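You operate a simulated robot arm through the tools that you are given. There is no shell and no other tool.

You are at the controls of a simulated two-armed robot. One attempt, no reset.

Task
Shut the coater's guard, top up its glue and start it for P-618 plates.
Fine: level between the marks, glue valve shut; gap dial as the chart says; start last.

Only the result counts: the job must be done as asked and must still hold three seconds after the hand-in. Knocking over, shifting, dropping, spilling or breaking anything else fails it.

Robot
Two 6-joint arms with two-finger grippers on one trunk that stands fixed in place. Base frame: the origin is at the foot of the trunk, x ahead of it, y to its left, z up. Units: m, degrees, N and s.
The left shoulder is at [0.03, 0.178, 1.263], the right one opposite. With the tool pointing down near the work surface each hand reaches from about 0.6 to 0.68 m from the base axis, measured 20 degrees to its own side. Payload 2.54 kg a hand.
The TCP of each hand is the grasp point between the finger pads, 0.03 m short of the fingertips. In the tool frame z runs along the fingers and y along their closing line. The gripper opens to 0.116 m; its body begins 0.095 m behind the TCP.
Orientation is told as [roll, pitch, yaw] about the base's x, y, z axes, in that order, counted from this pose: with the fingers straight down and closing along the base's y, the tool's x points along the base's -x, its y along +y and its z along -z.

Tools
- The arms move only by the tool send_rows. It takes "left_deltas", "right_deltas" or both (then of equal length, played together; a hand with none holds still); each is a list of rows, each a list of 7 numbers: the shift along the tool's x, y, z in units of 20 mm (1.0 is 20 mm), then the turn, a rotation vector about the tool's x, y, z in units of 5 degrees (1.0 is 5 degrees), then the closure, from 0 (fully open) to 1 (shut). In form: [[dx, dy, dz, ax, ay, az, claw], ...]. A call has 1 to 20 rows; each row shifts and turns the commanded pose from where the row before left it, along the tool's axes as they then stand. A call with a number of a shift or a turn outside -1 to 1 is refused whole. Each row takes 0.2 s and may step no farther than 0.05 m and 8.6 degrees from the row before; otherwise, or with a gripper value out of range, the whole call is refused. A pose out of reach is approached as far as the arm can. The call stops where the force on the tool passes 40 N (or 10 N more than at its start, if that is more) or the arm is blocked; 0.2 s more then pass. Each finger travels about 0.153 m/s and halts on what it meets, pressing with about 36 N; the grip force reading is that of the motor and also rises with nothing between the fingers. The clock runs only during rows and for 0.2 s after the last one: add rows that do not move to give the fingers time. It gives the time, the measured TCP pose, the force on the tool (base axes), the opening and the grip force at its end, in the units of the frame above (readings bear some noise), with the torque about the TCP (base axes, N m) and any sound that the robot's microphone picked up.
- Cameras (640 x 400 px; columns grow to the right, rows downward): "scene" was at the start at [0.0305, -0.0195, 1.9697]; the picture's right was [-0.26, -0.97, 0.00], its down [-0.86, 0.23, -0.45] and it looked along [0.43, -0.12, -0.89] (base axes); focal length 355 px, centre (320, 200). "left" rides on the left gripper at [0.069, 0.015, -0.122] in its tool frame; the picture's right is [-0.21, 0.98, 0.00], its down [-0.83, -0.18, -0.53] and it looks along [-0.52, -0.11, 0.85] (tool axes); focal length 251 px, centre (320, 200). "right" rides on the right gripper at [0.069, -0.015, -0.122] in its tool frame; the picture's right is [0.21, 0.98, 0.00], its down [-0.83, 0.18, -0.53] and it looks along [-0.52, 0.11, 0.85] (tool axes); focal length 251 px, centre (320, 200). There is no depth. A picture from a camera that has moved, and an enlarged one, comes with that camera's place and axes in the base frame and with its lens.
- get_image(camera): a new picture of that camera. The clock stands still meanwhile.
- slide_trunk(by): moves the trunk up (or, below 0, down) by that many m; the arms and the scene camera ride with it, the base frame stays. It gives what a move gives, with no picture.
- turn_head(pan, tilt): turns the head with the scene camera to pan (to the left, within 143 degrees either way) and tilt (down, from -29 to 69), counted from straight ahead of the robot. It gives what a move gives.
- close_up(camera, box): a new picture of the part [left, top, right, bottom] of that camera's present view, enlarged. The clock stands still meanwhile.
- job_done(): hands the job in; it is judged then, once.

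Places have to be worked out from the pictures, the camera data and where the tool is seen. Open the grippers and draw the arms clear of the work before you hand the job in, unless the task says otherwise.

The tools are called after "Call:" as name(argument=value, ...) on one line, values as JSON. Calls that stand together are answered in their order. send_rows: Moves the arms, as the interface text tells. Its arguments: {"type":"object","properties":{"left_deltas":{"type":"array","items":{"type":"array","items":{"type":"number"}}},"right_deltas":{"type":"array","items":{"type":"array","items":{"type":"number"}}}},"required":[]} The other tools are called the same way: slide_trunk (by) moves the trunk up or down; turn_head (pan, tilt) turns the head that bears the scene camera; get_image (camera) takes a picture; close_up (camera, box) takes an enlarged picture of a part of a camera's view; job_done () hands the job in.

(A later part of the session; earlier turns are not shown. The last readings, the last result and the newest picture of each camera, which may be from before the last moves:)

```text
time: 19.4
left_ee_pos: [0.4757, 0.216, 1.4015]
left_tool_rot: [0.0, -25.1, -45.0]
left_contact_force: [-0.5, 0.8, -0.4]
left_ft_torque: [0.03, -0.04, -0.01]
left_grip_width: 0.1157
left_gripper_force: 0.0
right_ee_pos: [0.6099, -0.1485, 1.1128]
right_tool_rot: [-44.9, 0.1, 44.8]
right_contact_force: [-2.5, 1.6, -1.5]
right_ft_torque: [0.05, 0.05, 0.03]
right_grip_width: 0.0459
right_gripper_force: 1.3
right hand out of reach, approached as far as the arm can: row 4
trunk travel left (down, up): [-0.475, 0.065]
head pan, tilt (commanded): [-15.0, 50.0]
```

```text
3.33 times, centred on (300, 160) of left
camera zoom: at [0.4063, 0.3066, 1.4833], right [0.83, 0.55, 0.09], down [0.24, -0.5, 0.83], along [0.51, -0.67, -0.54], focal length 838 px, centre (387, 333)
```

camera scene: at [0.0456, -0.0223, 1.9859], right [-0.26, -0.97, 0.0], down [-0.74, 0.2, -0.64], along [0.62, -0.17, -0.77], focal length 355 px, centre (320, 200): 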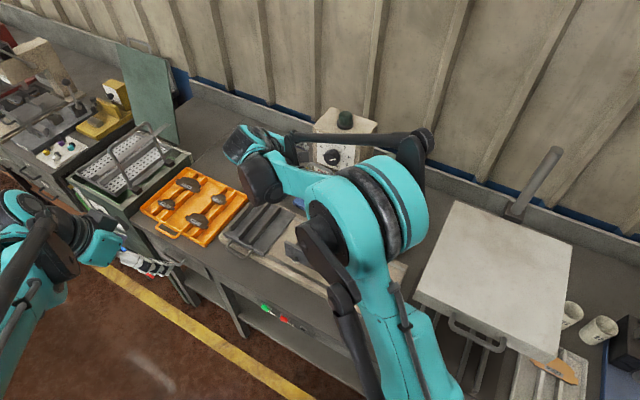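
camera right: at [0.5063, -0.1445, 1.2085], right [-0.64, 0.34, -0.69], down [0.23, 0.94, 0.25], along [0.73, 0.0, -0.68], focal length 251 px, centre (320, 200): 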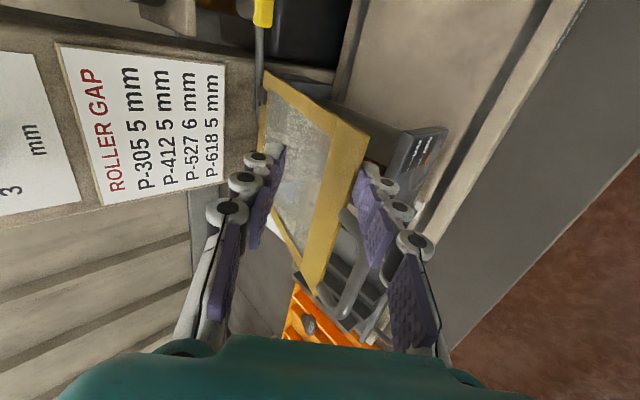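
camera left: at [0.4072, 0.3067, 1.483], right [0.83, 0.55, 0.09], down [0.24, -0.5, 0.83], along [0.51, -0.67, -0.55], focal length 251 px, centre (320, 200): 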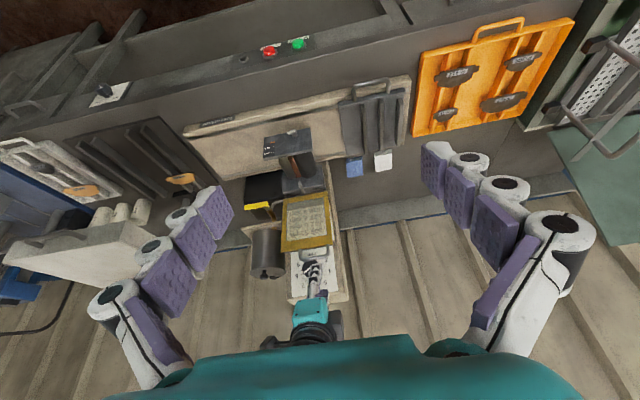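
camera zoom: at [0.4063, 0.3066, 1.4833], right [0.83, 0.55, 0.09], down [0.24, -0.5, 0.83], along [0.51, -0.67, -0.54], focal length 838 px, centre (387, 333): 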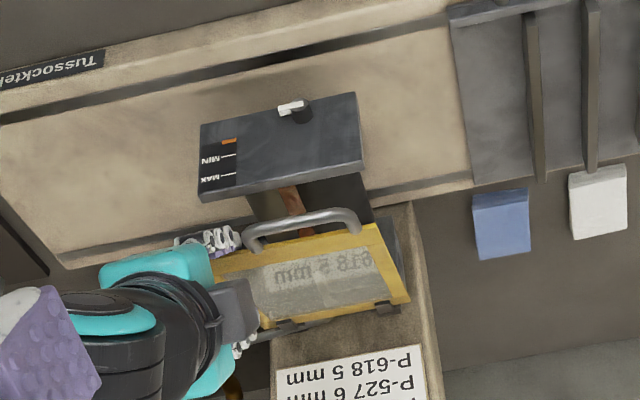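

The right arm hit a reach limit with the guard about 75° down. Since the arms ride with the trunk, I can lower the rest with the trunk; first I check the arm's surroundings in the scene view.

Call:
get_image(camera="scene")

Call:
close_up(camera="right", box=[240, 60, 460, 260])

```text
taken
camera scene: at [0.0444, -0.0225, 1.986], right [-0.26, -0.97, 0.0], down [-0.74, 0.2, -0.64], along [0.62, -0.17, -0.77], focal length 355 px, centre (320, 200)
```

scene: 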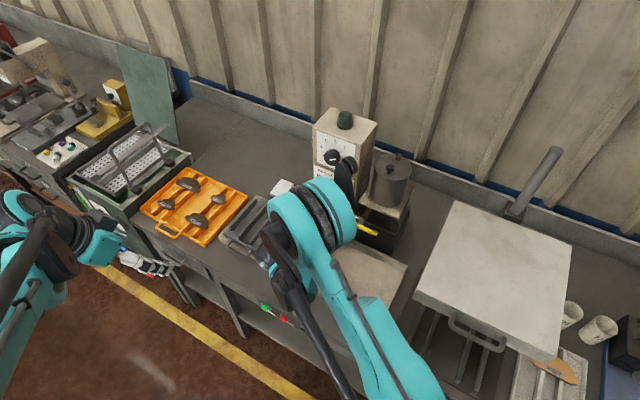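

```text
2.00 times, centred on (350, 160) of right
camera zoom: at [0.5063, -0.1445, 1.2085], right [-0.64, 0.34, -0.69], down [0.23, 0.94, 0.25], along [0.73, 0.0, -0.68], focal length 503 px, centre (260, 280)
```

zoom: 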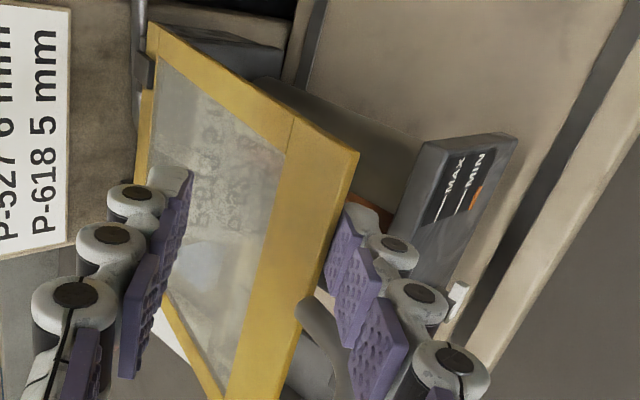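

The arm is well above everything else, so I lower the trunk 3 cm, which brings the guard down with the hand.

Call:
slide_trunk(by=-0.03)

Call:
get_image(camera="right")

Call:
close_up(camera="left", box=[250, 90, 350, 210])

```text
time: 20.1
left_ee_pos: [0.4758, 0.2158, 1.3712]
left_tool_rot: [0.0, -25.1, -44.9]
left_contact_force: [-0.1, 0.5, -0.2]
left_ft_torque: [-0.01, 0.02, 0.02]
left_grip_width: 0.1162
left_gripper_force: 0.1
right_ee_pos: [0.6099, -0.1487, 1.082]
right_tool_rot: [-45.0, 0.1, 44.9]
right_contact_force: [-1.6, 3.4, -2.2]
right_ft_torque: [0.03, 0.02, 0.05]
right_grip_width: 0.0457
right_gripper_force: 1.6
trunk travel left (down, up): [-0.445, 0.095]
head pan, tilt (commanded): [-15.0, 50.0]
```

```text
taken
camera right: at [0.5063, -0.1447, 1.1787], right [-0.64, 0.34, -0.69], down [0.23, 0.94, 0.25], along [0.73, 0.0, -0.68], focal length 251 px, centre (320, 200)
```

right: 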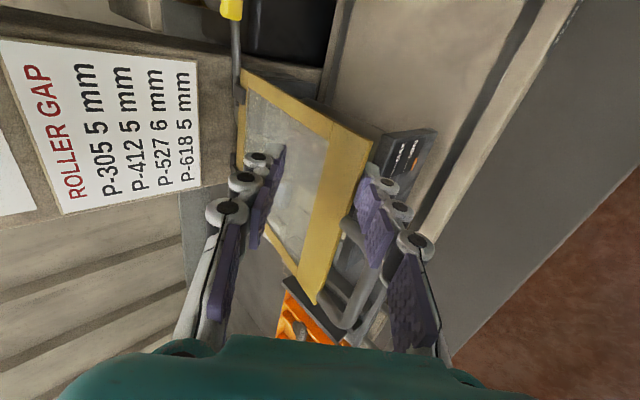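

```text
3.33 times, centred on (300, 150) of left
camera zoom: at [0.406, 0.3065, 1.4535], right [0.83, 0.55, 0.09], down [0.24, -0.5, 0.83], along [0.51, -0.67, -0.54], focal length 838 px, centre (387, 367)
```

zoom: 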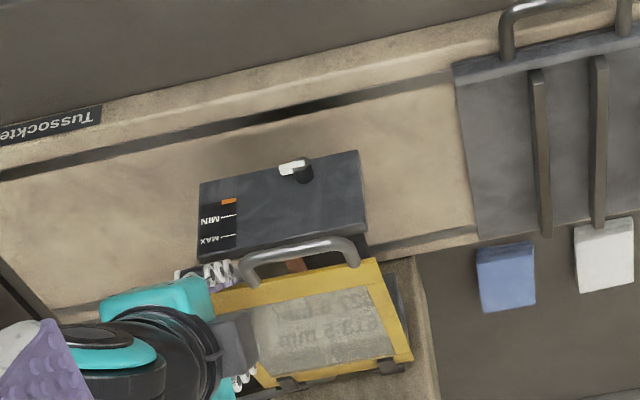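

Guard now about 85° down, still carried by the fingertip. I lower the trunk another 2.5 cm.

Call:
slide_trunk(by=-0.025)

Call:
close_up(camera="right", box=[220, 50, 480, 290])

Call:
close_up(camera="left", box=[250, 80, 350, 200])

```text
time: 20.8
left_ee_pos: [0.4735, 0.2156, 1.3474]
left_tool_rot: [0.1, -25.1, -44.9]
left_contact_force: [0.2, 0.2, -0.1]
left_ft_torque: [0.02, 0.01, -0.03]
left_grip_width: 0.1159
left_gripper_force: 0.1
right_ee_pos: [0.6082, -0.1482, 1.0572]
right_tool_rot: [-44.9, 0.1, 44.9]
right_contact_force: [-9.3, 9.1, 6.0]
right_ft_torque: [0.39, 0.39, 0.01]
right_grip_width: 0.0497
right_gripper_force: 4.1
trunk travel left (down, up): [-0.42, 0.12]
head pan, tilt (commanded): [-15.0, 50.0]
```

```text
1.67 times, centred on (350, 170) of right
camera zoom: at [0.5052, -0.1436, 1.1542], right [-0.64, 0.34, -0.69], down [0.23, 0.94, 0.25], along [0.73, 0.0, -0.68], focal length 419 px, centre (270, 250)
```

zoom: 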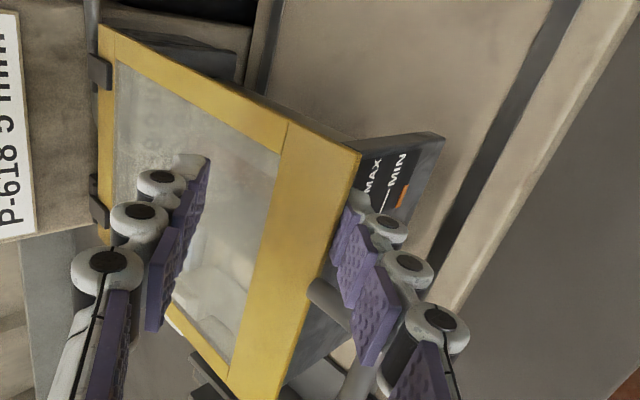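

```text
3.33 times, centred on (300, 140) of left
camera zoom: at [0.4049, 0.3074, 1.4286], right [0.83, 0.55, 0.09], down [0.24, -0.5, 0.83], along [0.51, -0.67, -0.54], focal length 838 px, centre (387, 400)
```

zoom: 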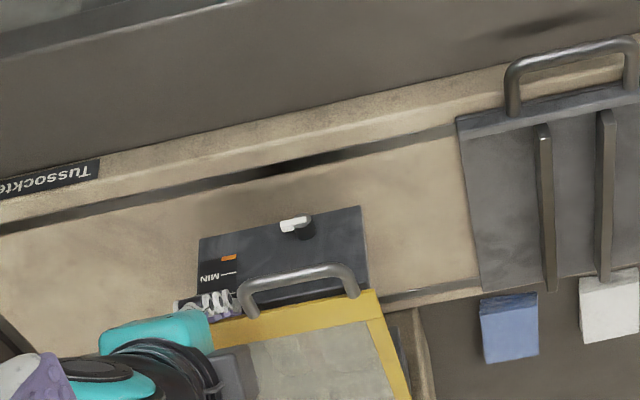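

The tool now feels ~13 N toward the front: the fingertip is touching the front plate's upper edge while the guard is nearly down. I move straight forward (out along the front axis) 1 cm to relieve it.

Call:
send_rows(right_deltas=[[0, 0.18, -0.18, 0, 0, 0, 0.62], [0, 0.18, -0.18, 0, 0, 0, 0.62]])

Call:
close_up(camera="right", box=[220, 50, 480, 290])

```text
time: 21.4
left_ee_pos: [0.4752, 0.2141, 1.3468]
left_tool_rot: [0.0, -25.1, -45.1]
left_contact_force: [-0.1, 0.1, 0.4]
left_ft_torque: [-0.01, -0.01, 0.01]
left_grip_width: 0.1161
left_gripper_force: 0.1
right_ee_pos: [0.6048, -0.1414, 1.0578]
right_tool_rot: [-44.8, 0.2, 44.8]
right_contact_force: [-0.3, -0.6, -3.0]
right_ft_torque: [-0.01, 0.03, -0.01]
right_grip_width: 0.0451
right_gripper_force: 1.1
right hand out of reach, approached as far as the arm can: row 2
trunk travel left (down, up): [-0.42, 0.12]
head pan, tilt (commanded): [-15.0, 50.0]
```

```text
1.67 times, centred on (350, 170) of right
camera zoom: at [0.5019, -0.1367, 1.1555], right [-0.64, 0.34, -0.69], down [0.23, 0.94, 0.25], along [0.73, 0.0, -0.68], focal length 419 px, centre (270, 250)
```

zoom: 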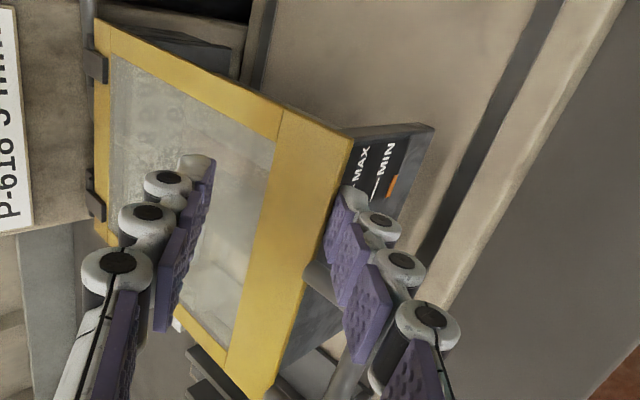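

Contact is gone; only the guard's ~3 N weight remains. I lower the trunk 2 cm more to set the guard on the plate.

Call:
slide_trunk(by=-0.02)

Call:
close_up(camera="right", box=[220, 50, 480, 290])

Call:
close_up(camera="left", box=[250, 80, 350, 200])

```text
time: 22.1
left_ee_pos: [0.4748, 0.2152, 1.3267]
left_tool_rot: [-0.1, -25.1, -45.1]
left_contact_force: [1.0, 0.8, 0.7]
left_ft_torque: [0.02, -0.04, 0.01]
left_grip_width: 0.116
left_gripper_force: 0.0
right_ee_pos: [0.6056, -0.1407, 1.0378]
right_tool_rot: [-44.7, 0.2, 44.8]
right_contact_force: [0.5, 0.5, 0.7]
right_ft_torque: [-0.03, 0.02, -0.02]
right_grip_width: 0.0438
right_gripper_force: 0.1
trunk travel left (down, up): [-0.4, 0.14]
head pan, tilt (commanded): [-15.0, 50.0]
```

```text
1.67 times, centred on (350, 170) of right
camera zoom: at [0.5019, -0.1367, 1.1355], right [-0.64, 0.34, -0.69], down [0.23, 0.94, 0.25], along [0.73, 0.0, -0.68], focal length 419 px, centre (270, 250)
```

zoom: 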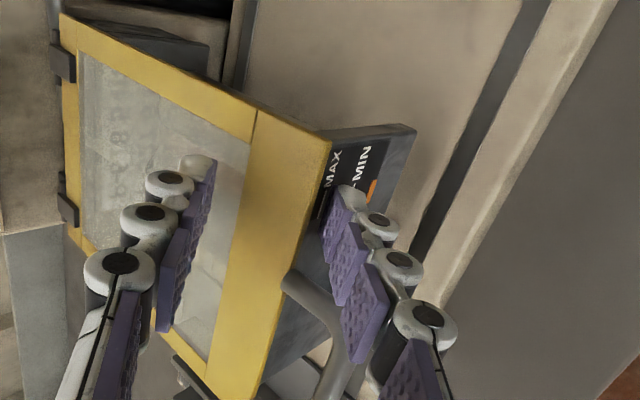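

```text
3.33 times, centred on (300, 140) of left
camera zoom: at [0.406, 0.3062, 1.4085], right [0.83, 0.55, 0.09], down [0.24, -0.5, 0.83], along [0.51, -0.67, -0.54], focal length 838 px, centre (387, 400)
```

zoom: 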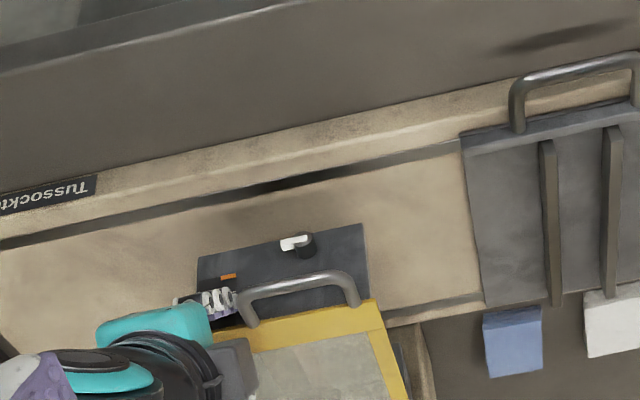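

The guard now rests by itself (no load on the tool). I open the fingers so the front one moves forward-down clear of the guard's edge, without moving the hand.

Call:
send_rows(right_deltas=[[0, 0, 0, 0, 0, 0, 0.5], [0, 0, 0, 0, 0, 0, 0.35], [0, 0, 0, 0, 0, 0, 0.2], [0, 0, 0, 0, 0, 0, 0.1], [0, 0, 0, 0, 0, 0, 0.1]])

Call:
get_image(camera="right")

Call:
close_up(camera="left", box=[250, 80, 350, 200])

```text
time: 23.3
left_ee_pos: [0.4759, 0.2148, 1.3255]
left_tool_rot: [0.0, -25.2, -45.0]
left_contact_force: [-0.5, 0.2, -0.1]
left_ft_torque: [-0.03, 0.02, 0.0]
left_grip_width: 0.116
left_gripper_force: 0.0
right_ee_pos: [0.6041, -0.1418, 1.0395]
right_tool_rot: [-44.8, 0.2, 44.8]
right_contact_force: [-0.5, 0.2, -0.2]
right_ft_torque: [-0.03, 0.02, 0.02]
right_grip_width: 0.1043
right_gripper_force: 0.0
trunk travel left (down, up): [-0.4, 0.14]
head pan, tilt (commanded): [-15.0, 50.0]
```

```text
taken
camera right: at [0.502, -0.1366, 1.1354], right [-0.64, 0.34, -0.69], down [0.23, 0.94, 0.25], along [0.73, 0.0, -0.68], focal length 251 px, centre (320, 200)
```

right: 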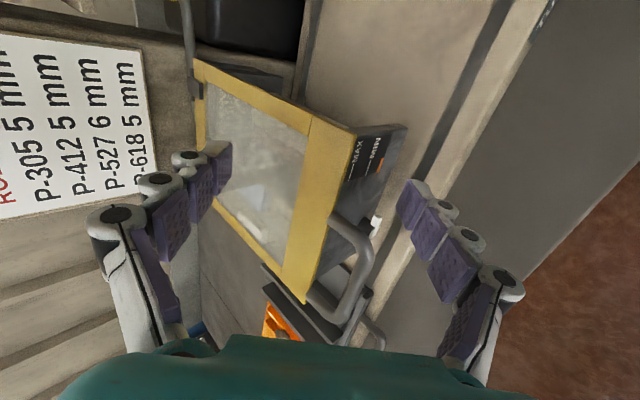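

```text
3.33 times, centred on (300, 140) of left
camera zoom: at [0.4061, 0.3063, 1.4084], right [0.83, 0.55, 0.09], down [0.24, -0.5, 0.83], along [0.51, -0.67, -0.55], focal length 838 px, centre (387, 400)
```

zoom: 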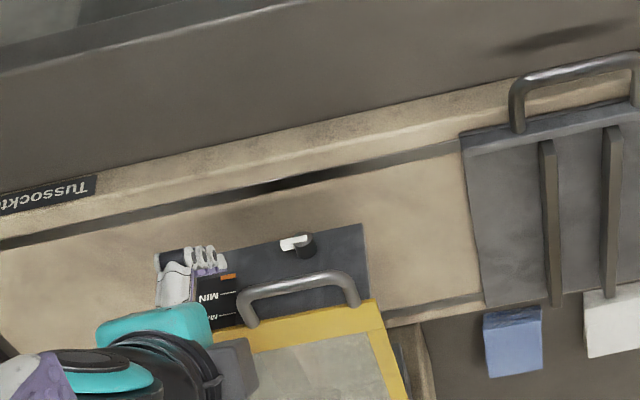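

The guard lies on the plate and the fingers are clear of it. I raise the right hand straight up 12 cm and look at the closed guard.

Call:
send_rows(right_deltas=[[0, -0.7, -0.7, 0, 0, 0, 0.1], [0, -0.7, -0.7, 0, 0, 0, 0.1], [0, -0.7, -0.7, 0, 0, 0, 0.1], [0, -0.7, -0.7, 0, 0, 0, 0.1], [0, -0.7, -0.7, 0, 0, 0, 0.1], [0, -0.7, -0.7, 0, 0, 0, 0.1]])

Call:
get_image(camera="right")

Call:
get_image(camera="left")

Call:
get_image(camera="scene")

```text
time: 24.7
left_ee_pos: [0.4767, 0.2153, 1.3263]
left_tool_rot: [0.0, -25.1, -45.1]
left_contact_force: [-0.2, 0.1, -0.3]
left_ft_torque: [0.01, -0.02, 0.03]
left_grip_width: 0.1158
left_gripper_force: 0.0
right_ee_pos: [0.6047, -0.1409, 1.1585]
right_tool_rot: [-44.8, 0.1, 44.9]
right_contact_force: [-0.2, -0.2, -0.2]
right_ft_torque: [0.03, 0.0, 0.01]
right_grip_width: 0.1045
right_gripper_force: 0.0
trunk travel left (down, up): [-0.4, 0.14]
head pan, tilt (commanded): [-15.0, 50.0]
```

```text
taken
camera right: at [0.5018, -0.137, 1.2552], right [-0.64, 0.34, -0.69], down [0.23, 0.94, 0.25], along [0.73, 0.0, -0.68], focal length 251 px, centre (320, 200)
```

right: 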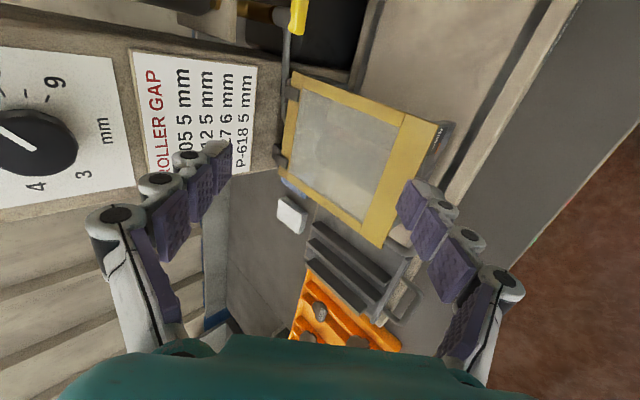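

```text
taken
camera left: at [0.4054, 0.3062, 1.4087], right [0.83, 0.55, 0.09], down [0.24, -0.5, 0.83], along [0.51, -0.67, -0.54], focal length 251 px, centre (320, 200)
```

left: 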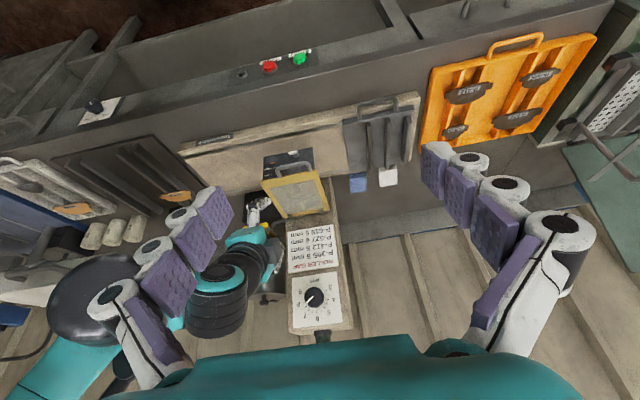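

```text
taken
camera scene: at [0.0432, -0.0231, 1.911], right [-0.26, -0.97, 0.0], down [-0.74, 0.2, -0.64], along [0.62, -0.17, -0.77], focal length 355 px, centre (320, 200)
```

scene: 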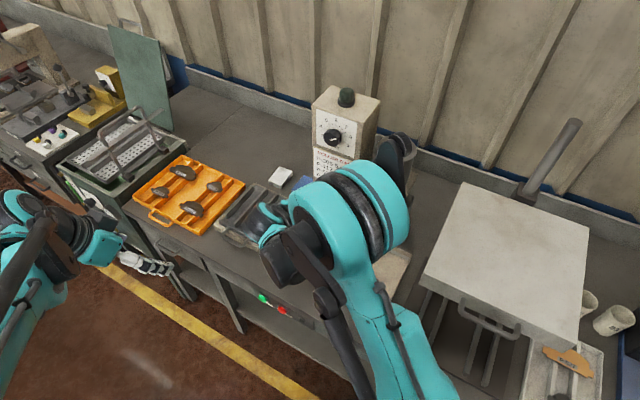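

The guard is down. Next the dial: I raise the right hand, swing the tool level (pointing squarely at the panel) and line up about 9 cm in front of the knob.

Call:
send_rows(right_deltas=[[0, -0.76, -0.76, 0, 0, 0, 0.25], [0, -0.76, -0.76, 0, 0, 0, 0.25], [0, -0.76, -0.76, 0, 0, 0, 0.25], [0, -0.76, -0.76, 0, 0, 0, 0.25], [0, -0.76, -0.76, 0, 0, 0, 0.25], [0, 0, 0, 1, 0, 0, 0.25], [0, 0, 0, 1, 0, 0, 0.25], [0, 0, 0, 1, 0, 0, 0.25], [0, 0, 0, 1, 0, 0, 0.25], [0, 0, 0, 1, 0, 0, 0.25], [0, 0, 0, 1, 0, 0, 0.25], [0, 0, 0, 1, 0, 0, 0.25], [0, 0, 0, 1, 0, 0, 0.25], [0, 0, 0, 1, 0, 0, 0.25], [-0.7, 0, 0.9, 0, 0, 0, 0.25], [-0.7, 0, 0.9, 0, 0, 0, 0.25], [-0.7, 0, 0.9, 0, 0, 0, 0.25], [0, 0, 0.9, 0, 0, 0, 0.25]])

Call:
get_image(camera="right")

Call:
get_image(camera="left")

Call:
get_image(camera="scene")

```text
time: 28.5
left_ee_pos: [0.4766, 0.2146, 1.3265]
left_tool_rot: [0.0, -25.0, -45.1]
left_contact_force: [-0.1, -0.6, -0.4]
left_ft_torque: [0.02, 0.03, 0.0]
left_grip_width: 0.1159
left_gripper_force: 0.0
right_ee_pos: [0.6847, -0.1636, 1.2639]
right_tool_rot: [-89.8, 0.2, 44.8]
right_contact_force: [-0.6, -0.4, 0.1]
right_ft_torque: [-0.01, 0.04, -0.01]
right_grip_width: 0.0868
right_gripper_force: 0.0
trunk travel left (down, up): [-0.4, 0.14]
head pan, tilt (commanded): [-15.0, 50.0]
```

```text
taken
camera right: at [0.5504, -0.126, 1.2792], right [-0.16, -0.15, -0.98], down [0.21, 0.96, -0.18], along [0.97, -0.23, -0.12], focal length 251 px, centre (320, 200)
```

right: 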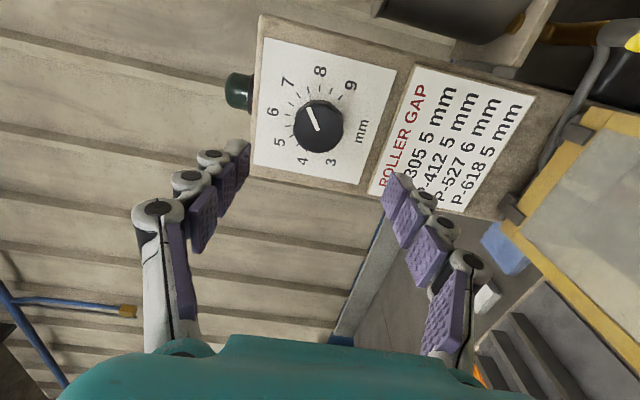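

```text
taken
camera left: at [0.4064, 0.3054, 1.4086], right [0.83, 0.55, 0.09], down [0.24, -0.5, 0.83], along [0.51, -0.67, -0.55], focal length 251 px, centre (320, 200)
```

left: 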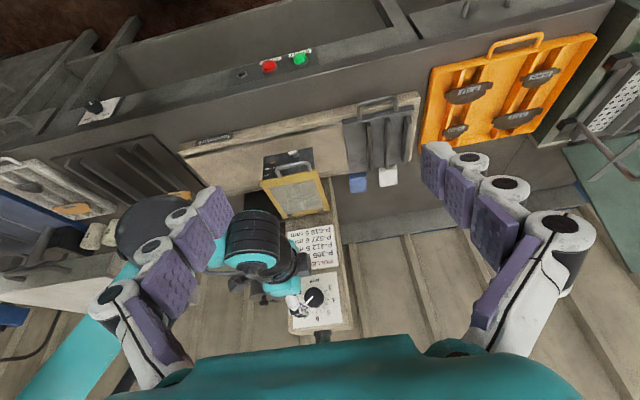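

```text
taken
camera scene: at [0.0445, -0.0241, 1.9109], right [-0.26, -0.97, 0.0], down [-0.74, 0.2, -0.64], along [0.62, -0.17, -0.77], focal length 355 px, centre (320, 200)
```

scene: 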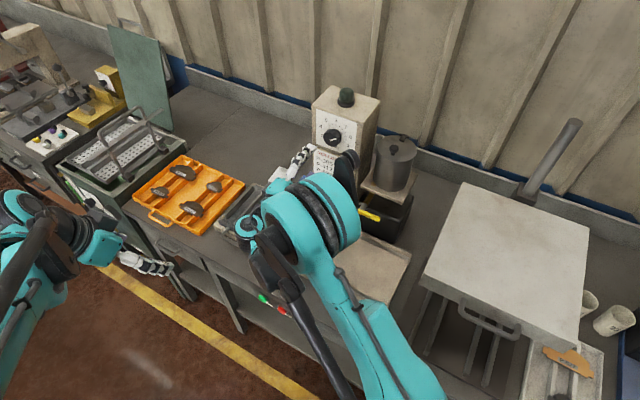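

The dial is in clear view of the right camera. I zoom to read the pointer and check alignment with the tool axis (which should cross the knob plane near pixel (320,131)).

Call:
close_up(camera="right", box=[250, 30, 410, 190])

Call:
close_up(camera="left", box=[250, 140, 350, 240])

```text
2.50 times, centred on (330, 110) of right
camera zoom: at [0.5504, -0.126, 1.2792], right [-0.16, -0.15, -0.98], down [0.21, 0.96, -0.18], along [0.97, -0.23, -0.12], focal length 629 px, centre (295, 425)
```

zoom: 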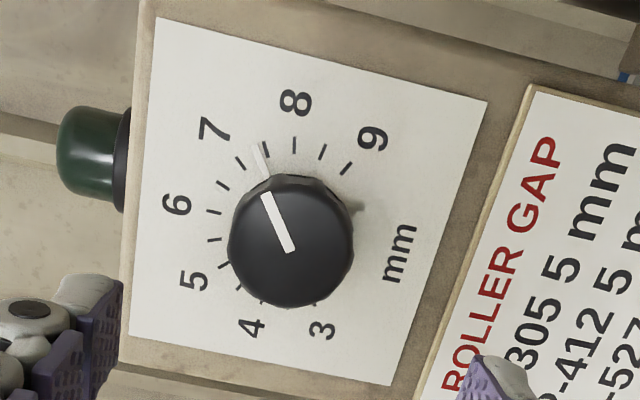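

```text
4.00 times, centred on (300, 190) of left
camera zoom: at [0.4064, 0.3054, 1.4086], right [0.83, 0.55, 0.09], down [0.24, -0.5, 0.83], along [0.51, -0.67, -0.55], focal length 1006 px, centre (400, 240)
```

zoom: 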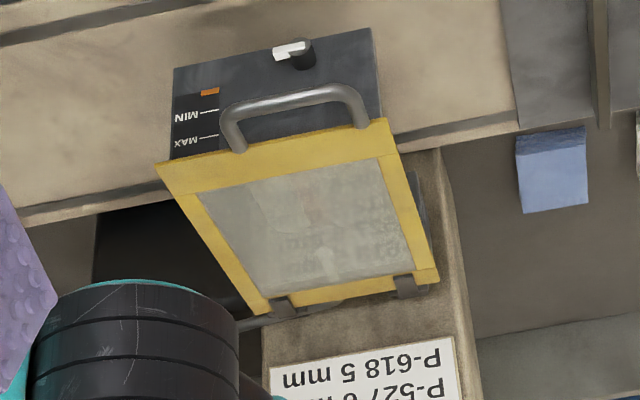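

The knob centre lies within ~2 mm of the tool axis, the pointer reads about 7.4–7.5, and each number is ~39–40° apart; I need to go counter-clockwise to 5. I advance 10 cm with the jaws open around the knob.

Call:
send_rows(right_deltas=[[0.05, -0.05, 1, 0, 0, 0, 0.25], [0.05, -0.05, 1, 0, 0, 0, 0.25], [0, 0, 1, 0, 0, 0, 0.25], [0, 0, 1, 0, 0, 0, 0.25], [0, 0, 1, 0, 0, 0, 0.25]])

Call:
get_image(camera="right")

Call:
close_up(camera="left", box=[250, 240, 370, 340])

```text
time: 29.7
left_ee_pos: [0.4769, 0.2152, 1.327]
left_tool_rot: [-0.1, -24.9, -45.0]
left_contact_force: [-0.4, 0.7, -0.1]
left_ft_torque: [0.04, -0.02, -0.02]
left_grip_width: 0.1161
left_gripper_force: 0.1
right_ee_pos: [0.7548, -0.2344, 1.2646]
right_tool_rot: [-89.6, 0.2, 44.7]
right_contact_force: [-0.4, -0.4, -1.1]
right_ft_torque: [-0.01, 0.0, -0.03]
right_grip_width: 0.0869
right_gripper_force: 0.1
trunk travel left (down, up): [-0.4, 0.14]
head pan, tilt (commanded): [-15.0, 50.0]
```

```text
taken
camera right: at [0.6195, -0.1974, 1.281], right [-0.16, -0.15, -0.98], down [0.21, 0.96, -0.18], along [0.97, -0.23, -0.12], focal length 251 px, centre (320, 200)
```

right: 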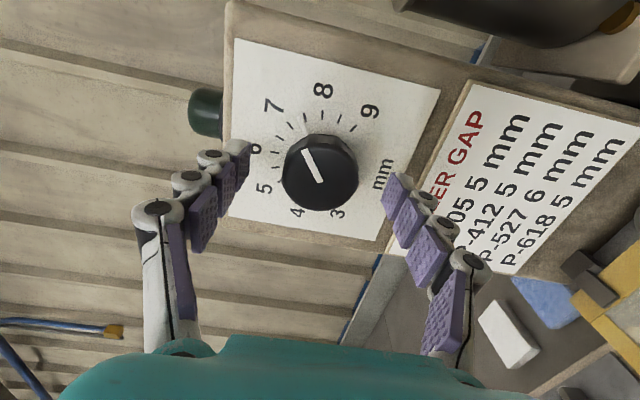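

```text
4.00 times, centred on (310, 290) of left
camera zoom: at [0.4065, 0.3059, 1.4084], right [0.83, 0.55, 0.09], down [0.24, -0.5, 0.83], along [0.51, -0.67, -0.55], focal length 1006 px, centre (360, -160)
```

zoom: 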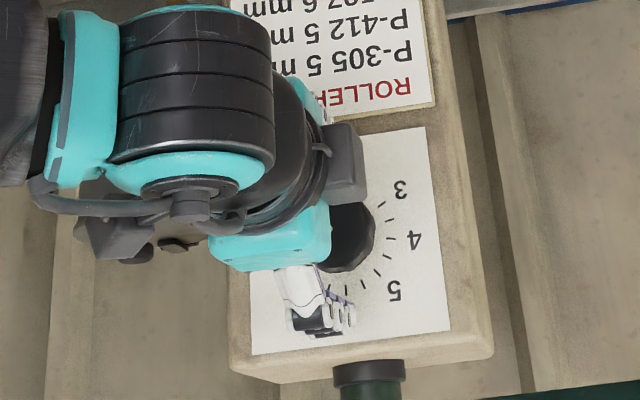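

The knob face centre is straight ahead (about 2.5 cm past the TCP). I advance 1.5 cm more so the pads overlap the knob, then close on it.

Call:
send_rows(right_deltas=[[0, 0, 0.4, 0, 0, 0, 0.25], [0, 0, 0.35, 0, 0, 0, 0.25], [0, 0, 0, 0, 0, 0, 0.4], [0, 0, 0, 0, 0, 0, 0.5], [0, 0, 0, 0, 0, 0, 0.56]])

Call:
get_image(camera="right")

Call:
close_up(camera="left", box=[250, 240, 370, 340])

```text
time: 30.9
left_ee_pos: [0.4759, 0.2139, 1.3256]
left_tool_rot: [0.1, -25.1, -44.9]
left_contact_force: [-0.1, -0.4, 0.6]
left_ft_torque: [-0.01, 0.0, -0.04]
left_grip_width: 0.116
left_gripper_force: 0.2
right_ee_pos: [0.7648, -0.2468, 1.2668]
right_tool_rot: [-89.7, 0.2, 44.8]
right_contact_force: [-0.3, 0.0, -0.5]
right_ft_torque: [0.01, -0.02, -0.03]
right_grip_width: 0.0512
right_gripper_force: 0.1
trunk travel left (down, up): [-0.4, 0.14]
head pan, tilt (commanded): [-15.0, 50.0]
```

```text
taken
camera right: at [0.6297, -0.2078, 1.2815], right [-0.16, -0.15, -0.98], down [0.21, 0.96, -0.18], along [0.97, -0.23, -0.12], focal length 251 px, centre (320, 200)
```

right: 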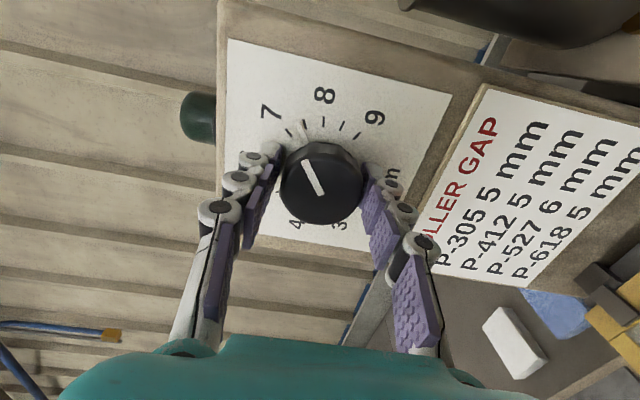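

```text
4.00 times, centred on (310, 290) of left
camera zoom: at [0.4061, 0.3064, 1.4084], right [0.83, 0.55, 0.09], down [0.24, -0.5, 0.83], along [0.51, -0.67, -0.54], focal length 1006 px, centre (360, -160)
```

zoom: 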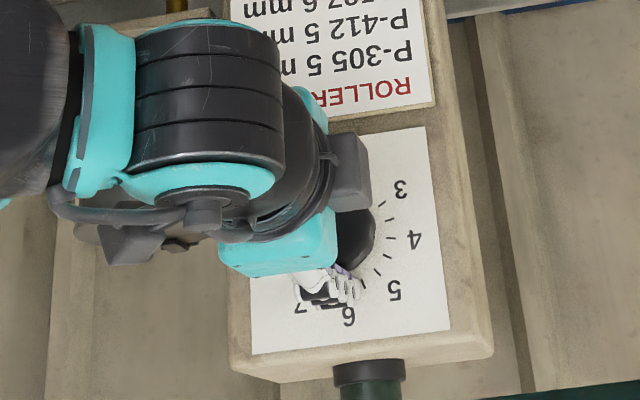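

The jaws bracket the knob evenly. I close to grip it and make the first 45° of counter-clockwise turn.

Call:
send_rows(right_deltas=[[0, 0, 0, 0, 0, 0, 0.7], [0, 0, 0, 0, 0, 0, 0.85], [0, 0, 0, 0, 0, 0, 0.85]])

Call:
get_image(camera="right")

```text
time: 31.7
left_ee_pos: [0.4752, 0.2147, 1.3259]
left_tool_rot: [0.0, -25.1, -45.1]
left_contact_force: [0.0, 0.2, 0.1]
left_ft_torque: [0.0, -0.01, -0.02]
left_grip_width: 0.1161
left_gripper_force: 0.1
right_ee_pos: [0.7652, -0.2456, 1.2654]
right_tool_rot: [-89.6, 0.0, 44.8]
right_contact_force: [-13.6, 4.7, -22.6]
right_ft_torque: [0.27, 0.35, -0.01]
right_grip_width: 0.0464
right_gripper_force: 45.0
trunk travel left (down, up): [-0.4, 0.14]
head pan, tilt (commanded): [-15.0, 50.0]
```

```text
taken
camera right: at [0.6296, -0.2077, 1.2806], right [-0.16, -0.15, -0.98], down [0.21, 0.96, -0.18], along [0.97, -0.23, -0.12], focal length 251 px, centre (320, 200)
```

right: 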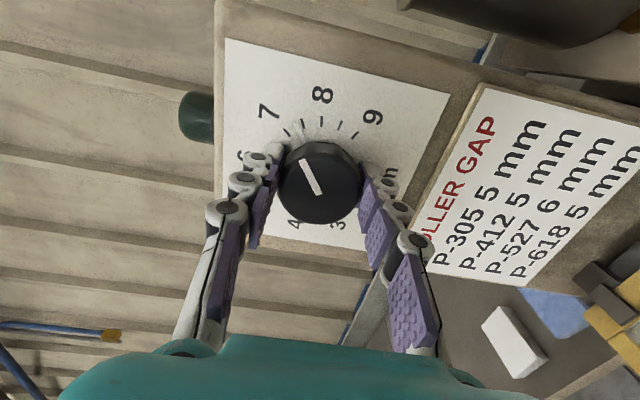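

Gripped (46 mm). The tool is pushed down and outward a bit, so I ease it 1.5 mm down and 2 mm back before turning.

Call:
send_rows(right_deltas=[[0, 0.075, -0.1, 0, 0, 0, 0.85], [0, 0, 0, 0, 0, 0, 0.85]])

```text
time: 32.3
left_ee_pos: [0.477, 0.2136, 1.3268]
left_tool_rot: [0.1, -25.0, -45.1]
left_contact_force: [0.0, 0.1, -0.4]
left_ft_torque: [-0.03, 0.04, -0.01]
left_grip_width: 0.116
left_gripper_force: 0.0
right_ee_pos: [0.7644, -0.2453, 1.2639]
right_tool_rot: [-89.9, 0.2, 44.8]
right_contact_force: [5.0, -3.6, 1.9]
right_ft_torque: [0.03, -0.01, -0.25]
right_grip_width: 0.0466
right_gripper_force: 44.6
trunk travel left (down, up): [-0.4, 0.14]
head pan, tilt (commanded): [-15.0, 50.0]
```

Forces are now small. I turn the knob counter-clockwise 30° as a first step and check.

Call:
send_rows(right_deltas=[[0, 0, 0, 0, 0, -1, 0.85], [0, 0, 0, 0, 0, -1, 0.85], [0, 0, 0, 0, 0, -1, 0.85], [0, 0, 0, 0, 0, -1, 0.85], [0, 0, 0, 0, 0, -1, 0.85], [0, 0, 0, 0, 0, -1, 0.85]])

Call:
close_up(camera="right", box=[210, 60, 430, 260])

Call:
close_up(camera="scene", box=[290, 70, 390, 190])

```text
time: 33.6
left_ee_pos: [0.4772, 0.2142, 1.3262]
left_tool_rot: [-0.1, -25.0, -45.0]
left_contact_force: [0.9, -0.1, 0.5]
left_ft_torque: [0.01, 0.02, 0.02]
left_grip_width: 0.116
left_gripper_force: 0.1
right_ee_pos: [0.7652, -0.2453, 1.2665]
right_tool_rot: [-90.0, 26.4, 44.8]
right_contact_force: [7.2, -4.3, 7.9]
right_ft_torque: [0.29, 0.21, 0.2]
right_grip_width: 0.0462
right_gripper_force: 45.0
trunk travel left (down, up): [-0.4, 0.14]
head pan, tilt (commanded): [-15.0, 50.0]
stopped in row 6 (right hand): the force on the tool passed its limit at 41 N (the readings are from after the stop); the commanded pose is now the measured one
```

```text
2.00 times, centred on (320, 160) of right
camera zoom: at [0.6394, -0.1977, 1.3096], right [-0.44, -0.44, -0.78], down [0.09, 0.84, -0.53], along [0.89, -0.31, -0.33], focal length 503 px, centre (320, 280)
```

zoom: 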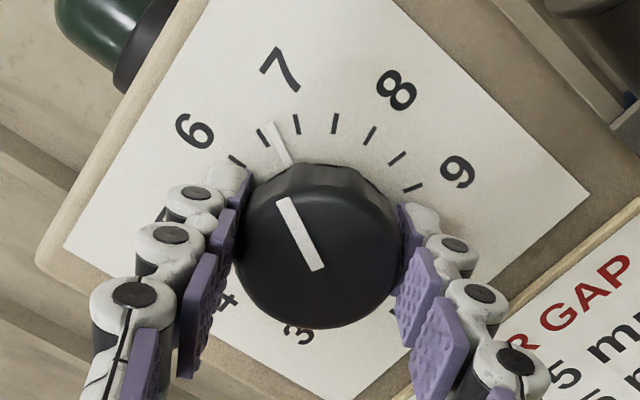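

```text
3.33 times, centred on (340, 130) of scene
camera zoom: at [0.0443, -0.0233, 1.9107], right [-0.26, -0.97, 0.0], down [-0.74, 0.2, -0.64], along [0.62, -0.17, -0.77], focal length 1183 px, centre (253, 433)
```

zoom: 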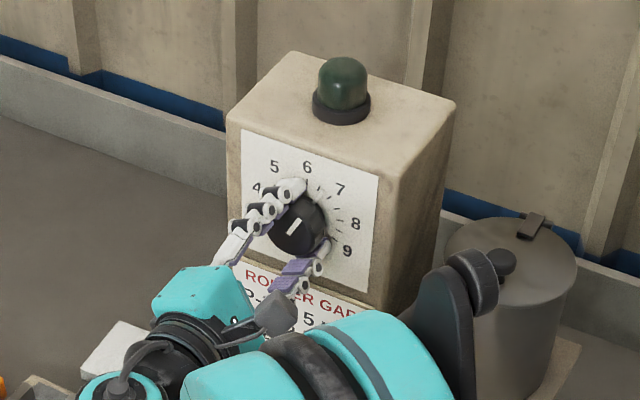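

The turn stalled on side force at ~26°; the pointer moved to ~6.7. The drift of the measured pose indicates my tool axis is ~5 mm off to the right of the knob axis (along tool x), so I release, shift 5 mm, regrip and continue.

Call:
send_rows(right_deltas=[[0, 0, 0, 0, 0, 0, 0.5], [0, 0, 0, 0, 0, 0, 0.5], [-0.26, 0, 0, 0, 0, 0, 0.5], [0, 0, 0, 0, 0, 0, 0.65], [0, 0, 0, 0, 0, 0, 0.8], [0, 0, 0, 0, 0, 0, 0.8]])

Call:
close_up(camera="right", box=[210, 60, 430, 260])

```text
time: 35.0
left_ee_pos: [0.4752, 0.2157, 1.3273]
left_tool_rot: [0.0, -25.0, -45.0]
left_contact_force: [-0.1, -0.5, -0.2]
left_ft_torque: [-0.03, 0.01, -0.01]
left_grip_width: 0.116
left_gripper_force: 0.1
right_ee_pos: [0.7672, -0.2405, 1.2629]
right_tool_rot: [-90.0, 26.3, 44.9]
right_contact_force: [-3.7, 3.1, -3.4]
right_ft_torque: [-0.04, -0.03, -0.38]
right_grip_width: 0.0465
right_gripper_force: 44.9
trunk travel left (down, up): [-0.4, 0.14]
head pan, tilt (commanded): [-15.0, 50.0]
```

```text
2.00 times, centred on (320, 160) of right
camera zoom: at [0.6419, -0.1935, 1.3074], right [-0.44, -0.44, -0.78], down [0.09, 0.84, -0.53], along [0.89, -0.31, -0.33], focal length 503 px, centre (320, 280)
```

zoom: 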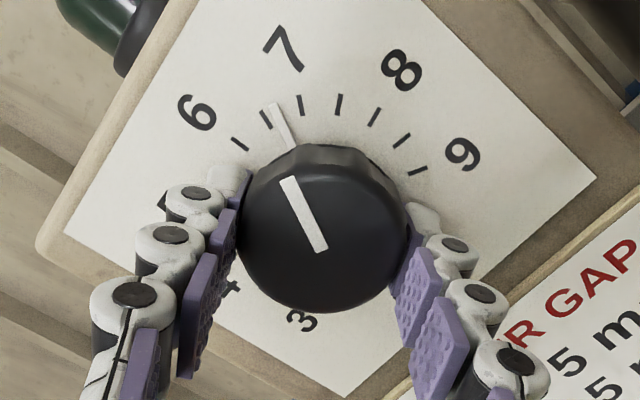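

Regripped; I turn two small steps (10°) and watch the force to judge the centring.

Call:
send_rows(right_deltas=[[0, 0, 0, 0, 0, -1, 0.8], [0, 0, 0, 0, 0, -1, 0.8]])

Call:
close_up(camera="right", box=[210, 60, 430, 260])

```text
time: 35.6
left_ee_pos: [0.4752, 0.215, 1.327]
left_tool_rot: [0.0, -25.1, -44.9]
left_contact_force: [0.5, -0.7, 0.1]
left_ft_torque: [0.0, 0.02, 0.01]
left_grip_width: 0.116
left_gripper_force: 0.1
right_ee_pos: [0.7676, -0.2406, 1.2634]
right_tool_rot: [-89.9, 36.4, 44.9]
right_contact_force: [-9.7, 3.8, -12.8]
right_ft_torque: [-0.08, -0.16, -0.26]
right_grip_width: 0.0463
right_gripper_force: 45.3
trunk travel left (down, up): [-0.4, 0.14]
head pan, tilt (commanded): [-15.0, 50.0]
```

```text
2.00 times, centred on (320, 160) of right
camera zoom: at [0.6479, -0.1876, 1.316], right [-0.53, -0.53, -0.66], down [0.02, 0.77, -0.64], along [0.85, -0.35, -0.4], focal length 503 px, centre (320, 280)
```

zoom: 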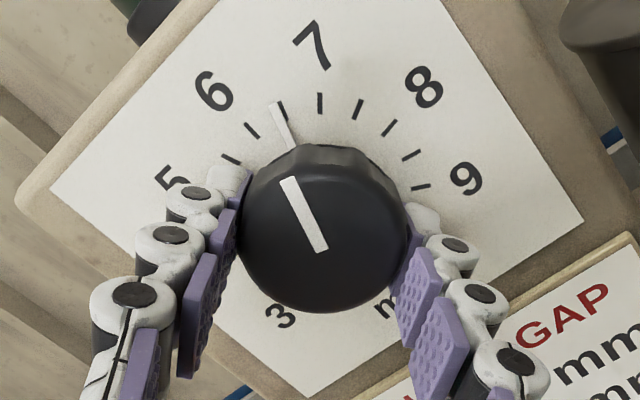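

The knob turns with the hand (now ~6.45), but the force growth shows I over-shifted by ~3–4 mm. I release, move back 3 mm, regrip and turn 15° more.

Call:
send_rows(right_deltas=[[0, 0, 0, 0, 0, 0, 0.5], [0, 0, 0, 0, 0, 0, 0.5], [0.15, 0, 0, 0, 0, 0, 0.5], [0, 0, 0, 0, 0, 0, 0.65], [0, 0, 0, 0, 0, 0, 0.8], [0, 0, 0, 0, 0, 0, 0.8]])

Call:
send_rows(right_deltas=[[0, 0, 0, 0, 0, -1, 0.8], [0, 0, 0, 0, 0, -1, 0.8], [0, 0, 0, 0, 0, -1, 0.8]])

Call:
close_up(camera="right", box=[210, 60, 430, 260])

```text
time: 37.0
left_ee_pos: [0.4764, 0.2144, 1.3277]
left_tool_rot: [0.0, -25.1, -45.0]
left_contact_force: [0.0, -0.6, 0.5]
left_ft_torque: [0.03, 0.0, 0.0]
left_grip_width: 0.116
left_gripper_force: 0.1
right_ee_pos: [0.766, -0.2427, 1.2645]
right_tool_rot: [-89.9, 36.3, 44.9]
right_contact_force: [-4.0, 0.2, -6.7]
right_ft_torque: [0.09, 0.12, 0.05]
right_grip_width: 0.0465
right_gripper_force: 44.3
trunk travel left (down, up): [-0.4, 0.14]
head pan, tilt (commanded): [-15.0, 50.0]
```

```text
time: 37.8
left_ee_pos: [0.4763, 0.2153, 1.3263]
left_tool_rot: [0.1, -25.1, -45.0]
left_contact_force: [-0.3, -0.6, 0.3]
left_ft_torque: [0.06, 0.01, 0.03]
left_grip_width: 0.116
left_gripper_force: 0.0
right_ee_pos: [0.7672, -0.244, 1.2643]
right_tool_rot: [-89.9, 51.4, 44.8]
right_contact_force: [-5.6, 1.2, -11.0]
right_ft_torque: [-0.19, -0.19, -0.29]
right_grip_width: 0.0463
right_gripper_force: 45.1
trunk travel left (down, up): [-0.4, 0.14]
head pan, tilt (commanded): [-15.0, 50.0]
```

```text
2.00 times, centred on (320, 160) of right
camera zoom: at [0.6577, -0.1789, 1.3278], right [-0.64, -0.63, -0.44], down [-0.11, 0.64, -0.76], along [0.76, -0.43, -0.48], focal length 503 px, centre (320, 280)
```

zoom: 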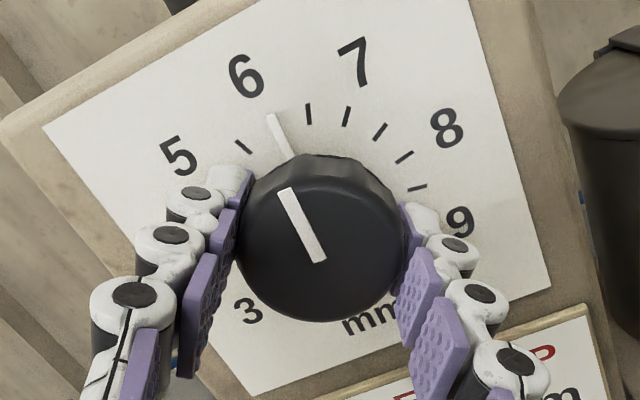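

Force stays small and the pointer is at about 6.0. I turn another 20°, then check.

Call:
send_rows(right_deltas=[[0, 0, 0, 0, 0, -1, 0.8], [0, 0, 0, 0, 0, -1, 0.8], [0, 0, 0, 0, 0, -1, 0.8], [0, 0, 0, 0, 0, -1, 0.8]])

Call:
close_up(camera="right", box=[210, 60, 430, 260])

```text
time: 38.8
left_ee_pos: [0.4763, 0.2134, 1.3268]
left_tool_rot: [0.0, -25.1, -45.0]
left_contact_force: [0.4, 0.4, -0.1]
left_ft_torque: [-0.01, -0.01, 0.0]
left_grip_width: 0.1157
left_gripper_force: 0.0
right_ee_pos: [0.7674, -0.243, 1.2642]
right_tool_rot: [-89.8, 71.5, 45.0]
right_contact_force: [-10.2, 2.0, -17.9]
right_ft_torque: [0.03, 0.01, -0.31]
right_grip_width: 0.0465
right_gripper_force: 44.7
trunk travel left (down, up): [-0.4, 0.14]
head pan, tilt (commanded): [-15.0, 50.0]
```

```text
2.00 times, centred on (320, 160) of right
camera zoom: at [0.6744, -0.1625, 1.3347], right [-0.7, -0.7, -0.11], down [-0.31, 0.44, -0.84], along [0.64, -0.56, -0.53], focal length 503 px, centre (320, 280)
```

zoom: 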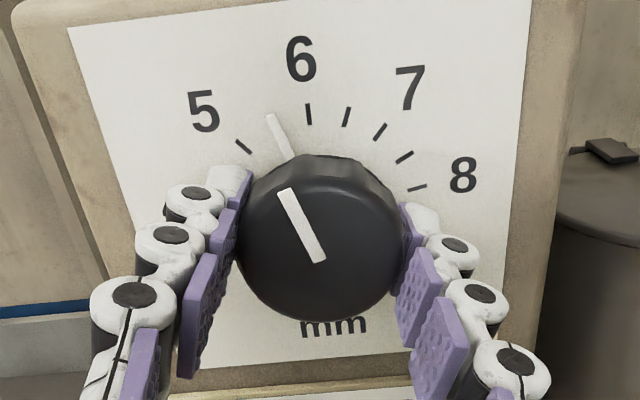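

The scale is 40° per unit and the pointer is at ~5.5 (its tick is hidden exactly behind it). I relieve ~1 mm of downward force and turn the last 20° to 5.0.

Call:
send_rows(right_deltas=[[-0.047, 0.016, 0, 0, 0, 0, 0.8], [0, 0, 0, 0, 0, -1, 0.8], [0, 0, 0, 0, 0, -1, 0.8], [0, 0, 0, 0, 0, -1, 0.8], [0, 0, 0, 0, 0, -1, 0.8]])

Call:
close_up(camera="right", box=[210, 60, 430, 260])

```text
time: 40.0
left_ee_pos: [0.4762, 0.2145, 1.3274]
left_tool_rot: [0.0, -25.1, -45.1]
left_contact_force: [-0.8, 0.3, 0.0]
left_ft_torque: [0.01, 0.01, 0.01]
left_grip_width: 0.116
left_gripper_force: 0.0
right_ee_pos: [0.7674, -0.2434, 1.2648]
right_tool_rot: [91.4, 88.5, -133.6]
right_contact_force: [-2.6, -2.5, -1.9]
right_ft_torque: [-0.17, -0.11, 0.13]
right_grip_width: 0.0465
right_gripper_force: 44.2
trunk travel left (down, up): [-0.4, 0.14]
head pan, tilt (commanded): [-15.0, 50.0]
```

```text
2.00 times, centred on (320, 160) of right
camera zoom: at [0.6916, -0.1451, 1.3328], right [-0.69, -0.68, 0.24], down [-0.52, 0.24, -0.82], along [0.51, -0.69, -0.52], focal length 503 px, centre (320, 280)
```

zoom: 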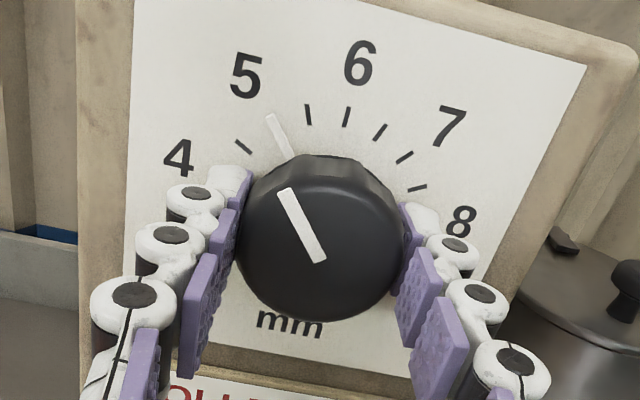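

The pointer is now between the 4.5 and 5.5 ticks, i.e. at 5. I zoom in to check fine alignment before letting go.

Call:
close_up(camera="right", box=[270, 80, 350, 130])

```text
8.00 times, centred on (310, 105) of right
camera zoom: at [0.6916, -0.1451, 1.3328], right [-0.69, -0.68, 0.24], down [-0.52, 0.24, -0.82], along [0.51, -0.69, -0.52], focal length 2012 px, centre (400, 960)
```

zoom: 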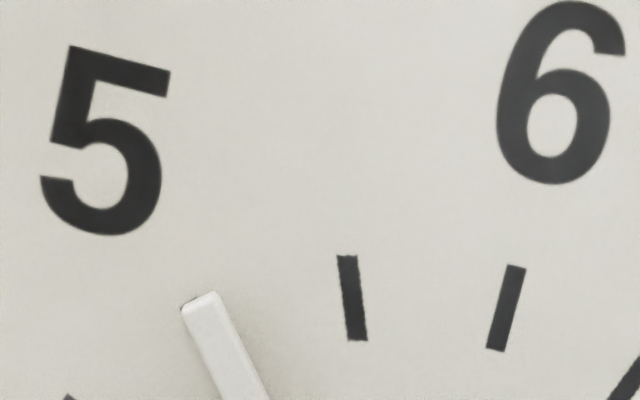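

The pointer fully covers the 5 tick. I open the jaws and back straight out 12 cm.

Call:
send_rows(right_deltas=[[0, 0, 0, 0, 0, 0, 0.5], [0, 0, 0, 0, 0, 0, 0.3], [0, 0, 0, 0, 0, 0, 0.3], [0, 0, -1, 0, 0, 0, 0.3], [0, 0, -1, 0, 0, 0, 0.3], [0, 0, -1, 0, 0, 0, 0.3], [0, 0, -1, 0, 0, 0, 0.3], [0, 0, -1, 0, 0, 0, 0.3], [0, 0, -1, 0, 0, 0, 0.3]])

Call:
get_image(camera="right")

Call:
get_image(camera="scene")

```text
time: 42.0
left_ee_pos: [0.4743, 0.2151, 1.3273]
left_tool_rot: [0.1, -25.1, -45.1]
left_contact_force: [-0.6, 0.4, 0.2]
left_ft_torque: [0.0, -0.03, 0.02]
left_grip_width: 0.1159
left_gripper_force: 0.2
right_ee_pos: [0.6816, -0.1561, 1.265]
right_tool_rot: [91.2, 88.6, -134.0]
right_contact_force: [-1.1, 0.3, -0.3]
right_ft_torque: [-0.03, 0.03, 0.0]
right_grip_width: 0.0815
right_gripper_force: 0.1
trunk travel left (down, up): [-0.4, 0.14]
head pan, tilt (commanded): [-15.0, 50.0]
```

```text
taken
camera right: at [0.6058, -0.059, 1.333], right [-0.69, -0.68, 0.24], down [-0.52, 0.24, -0.82], along [0.51, -0.69, -0.52], focal length 251 px, centre (320, 200)
```

right: 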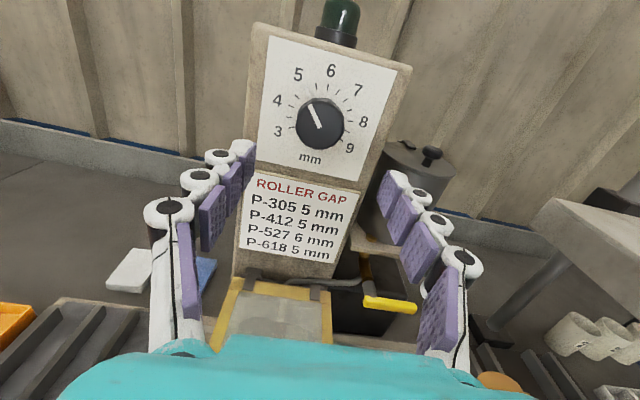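

```text
taken
camera scene: at [0.0433, -0.0221, 1.911], right [-0.26, -0.97, 0.0], down [-0.74, 0.2, -0.64], along [0.62, -0.17, -0.77], focal length 355 px, centre (320, 200)
```

scene: 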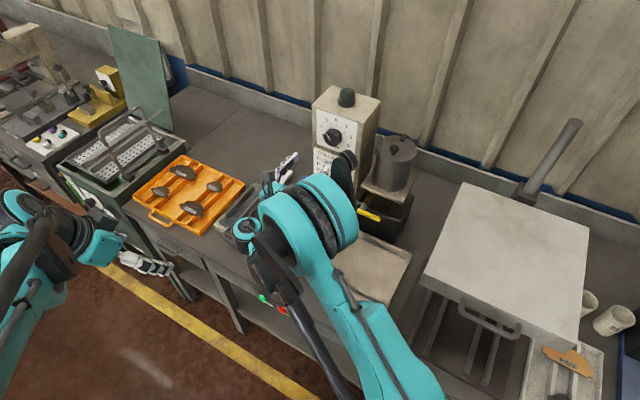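

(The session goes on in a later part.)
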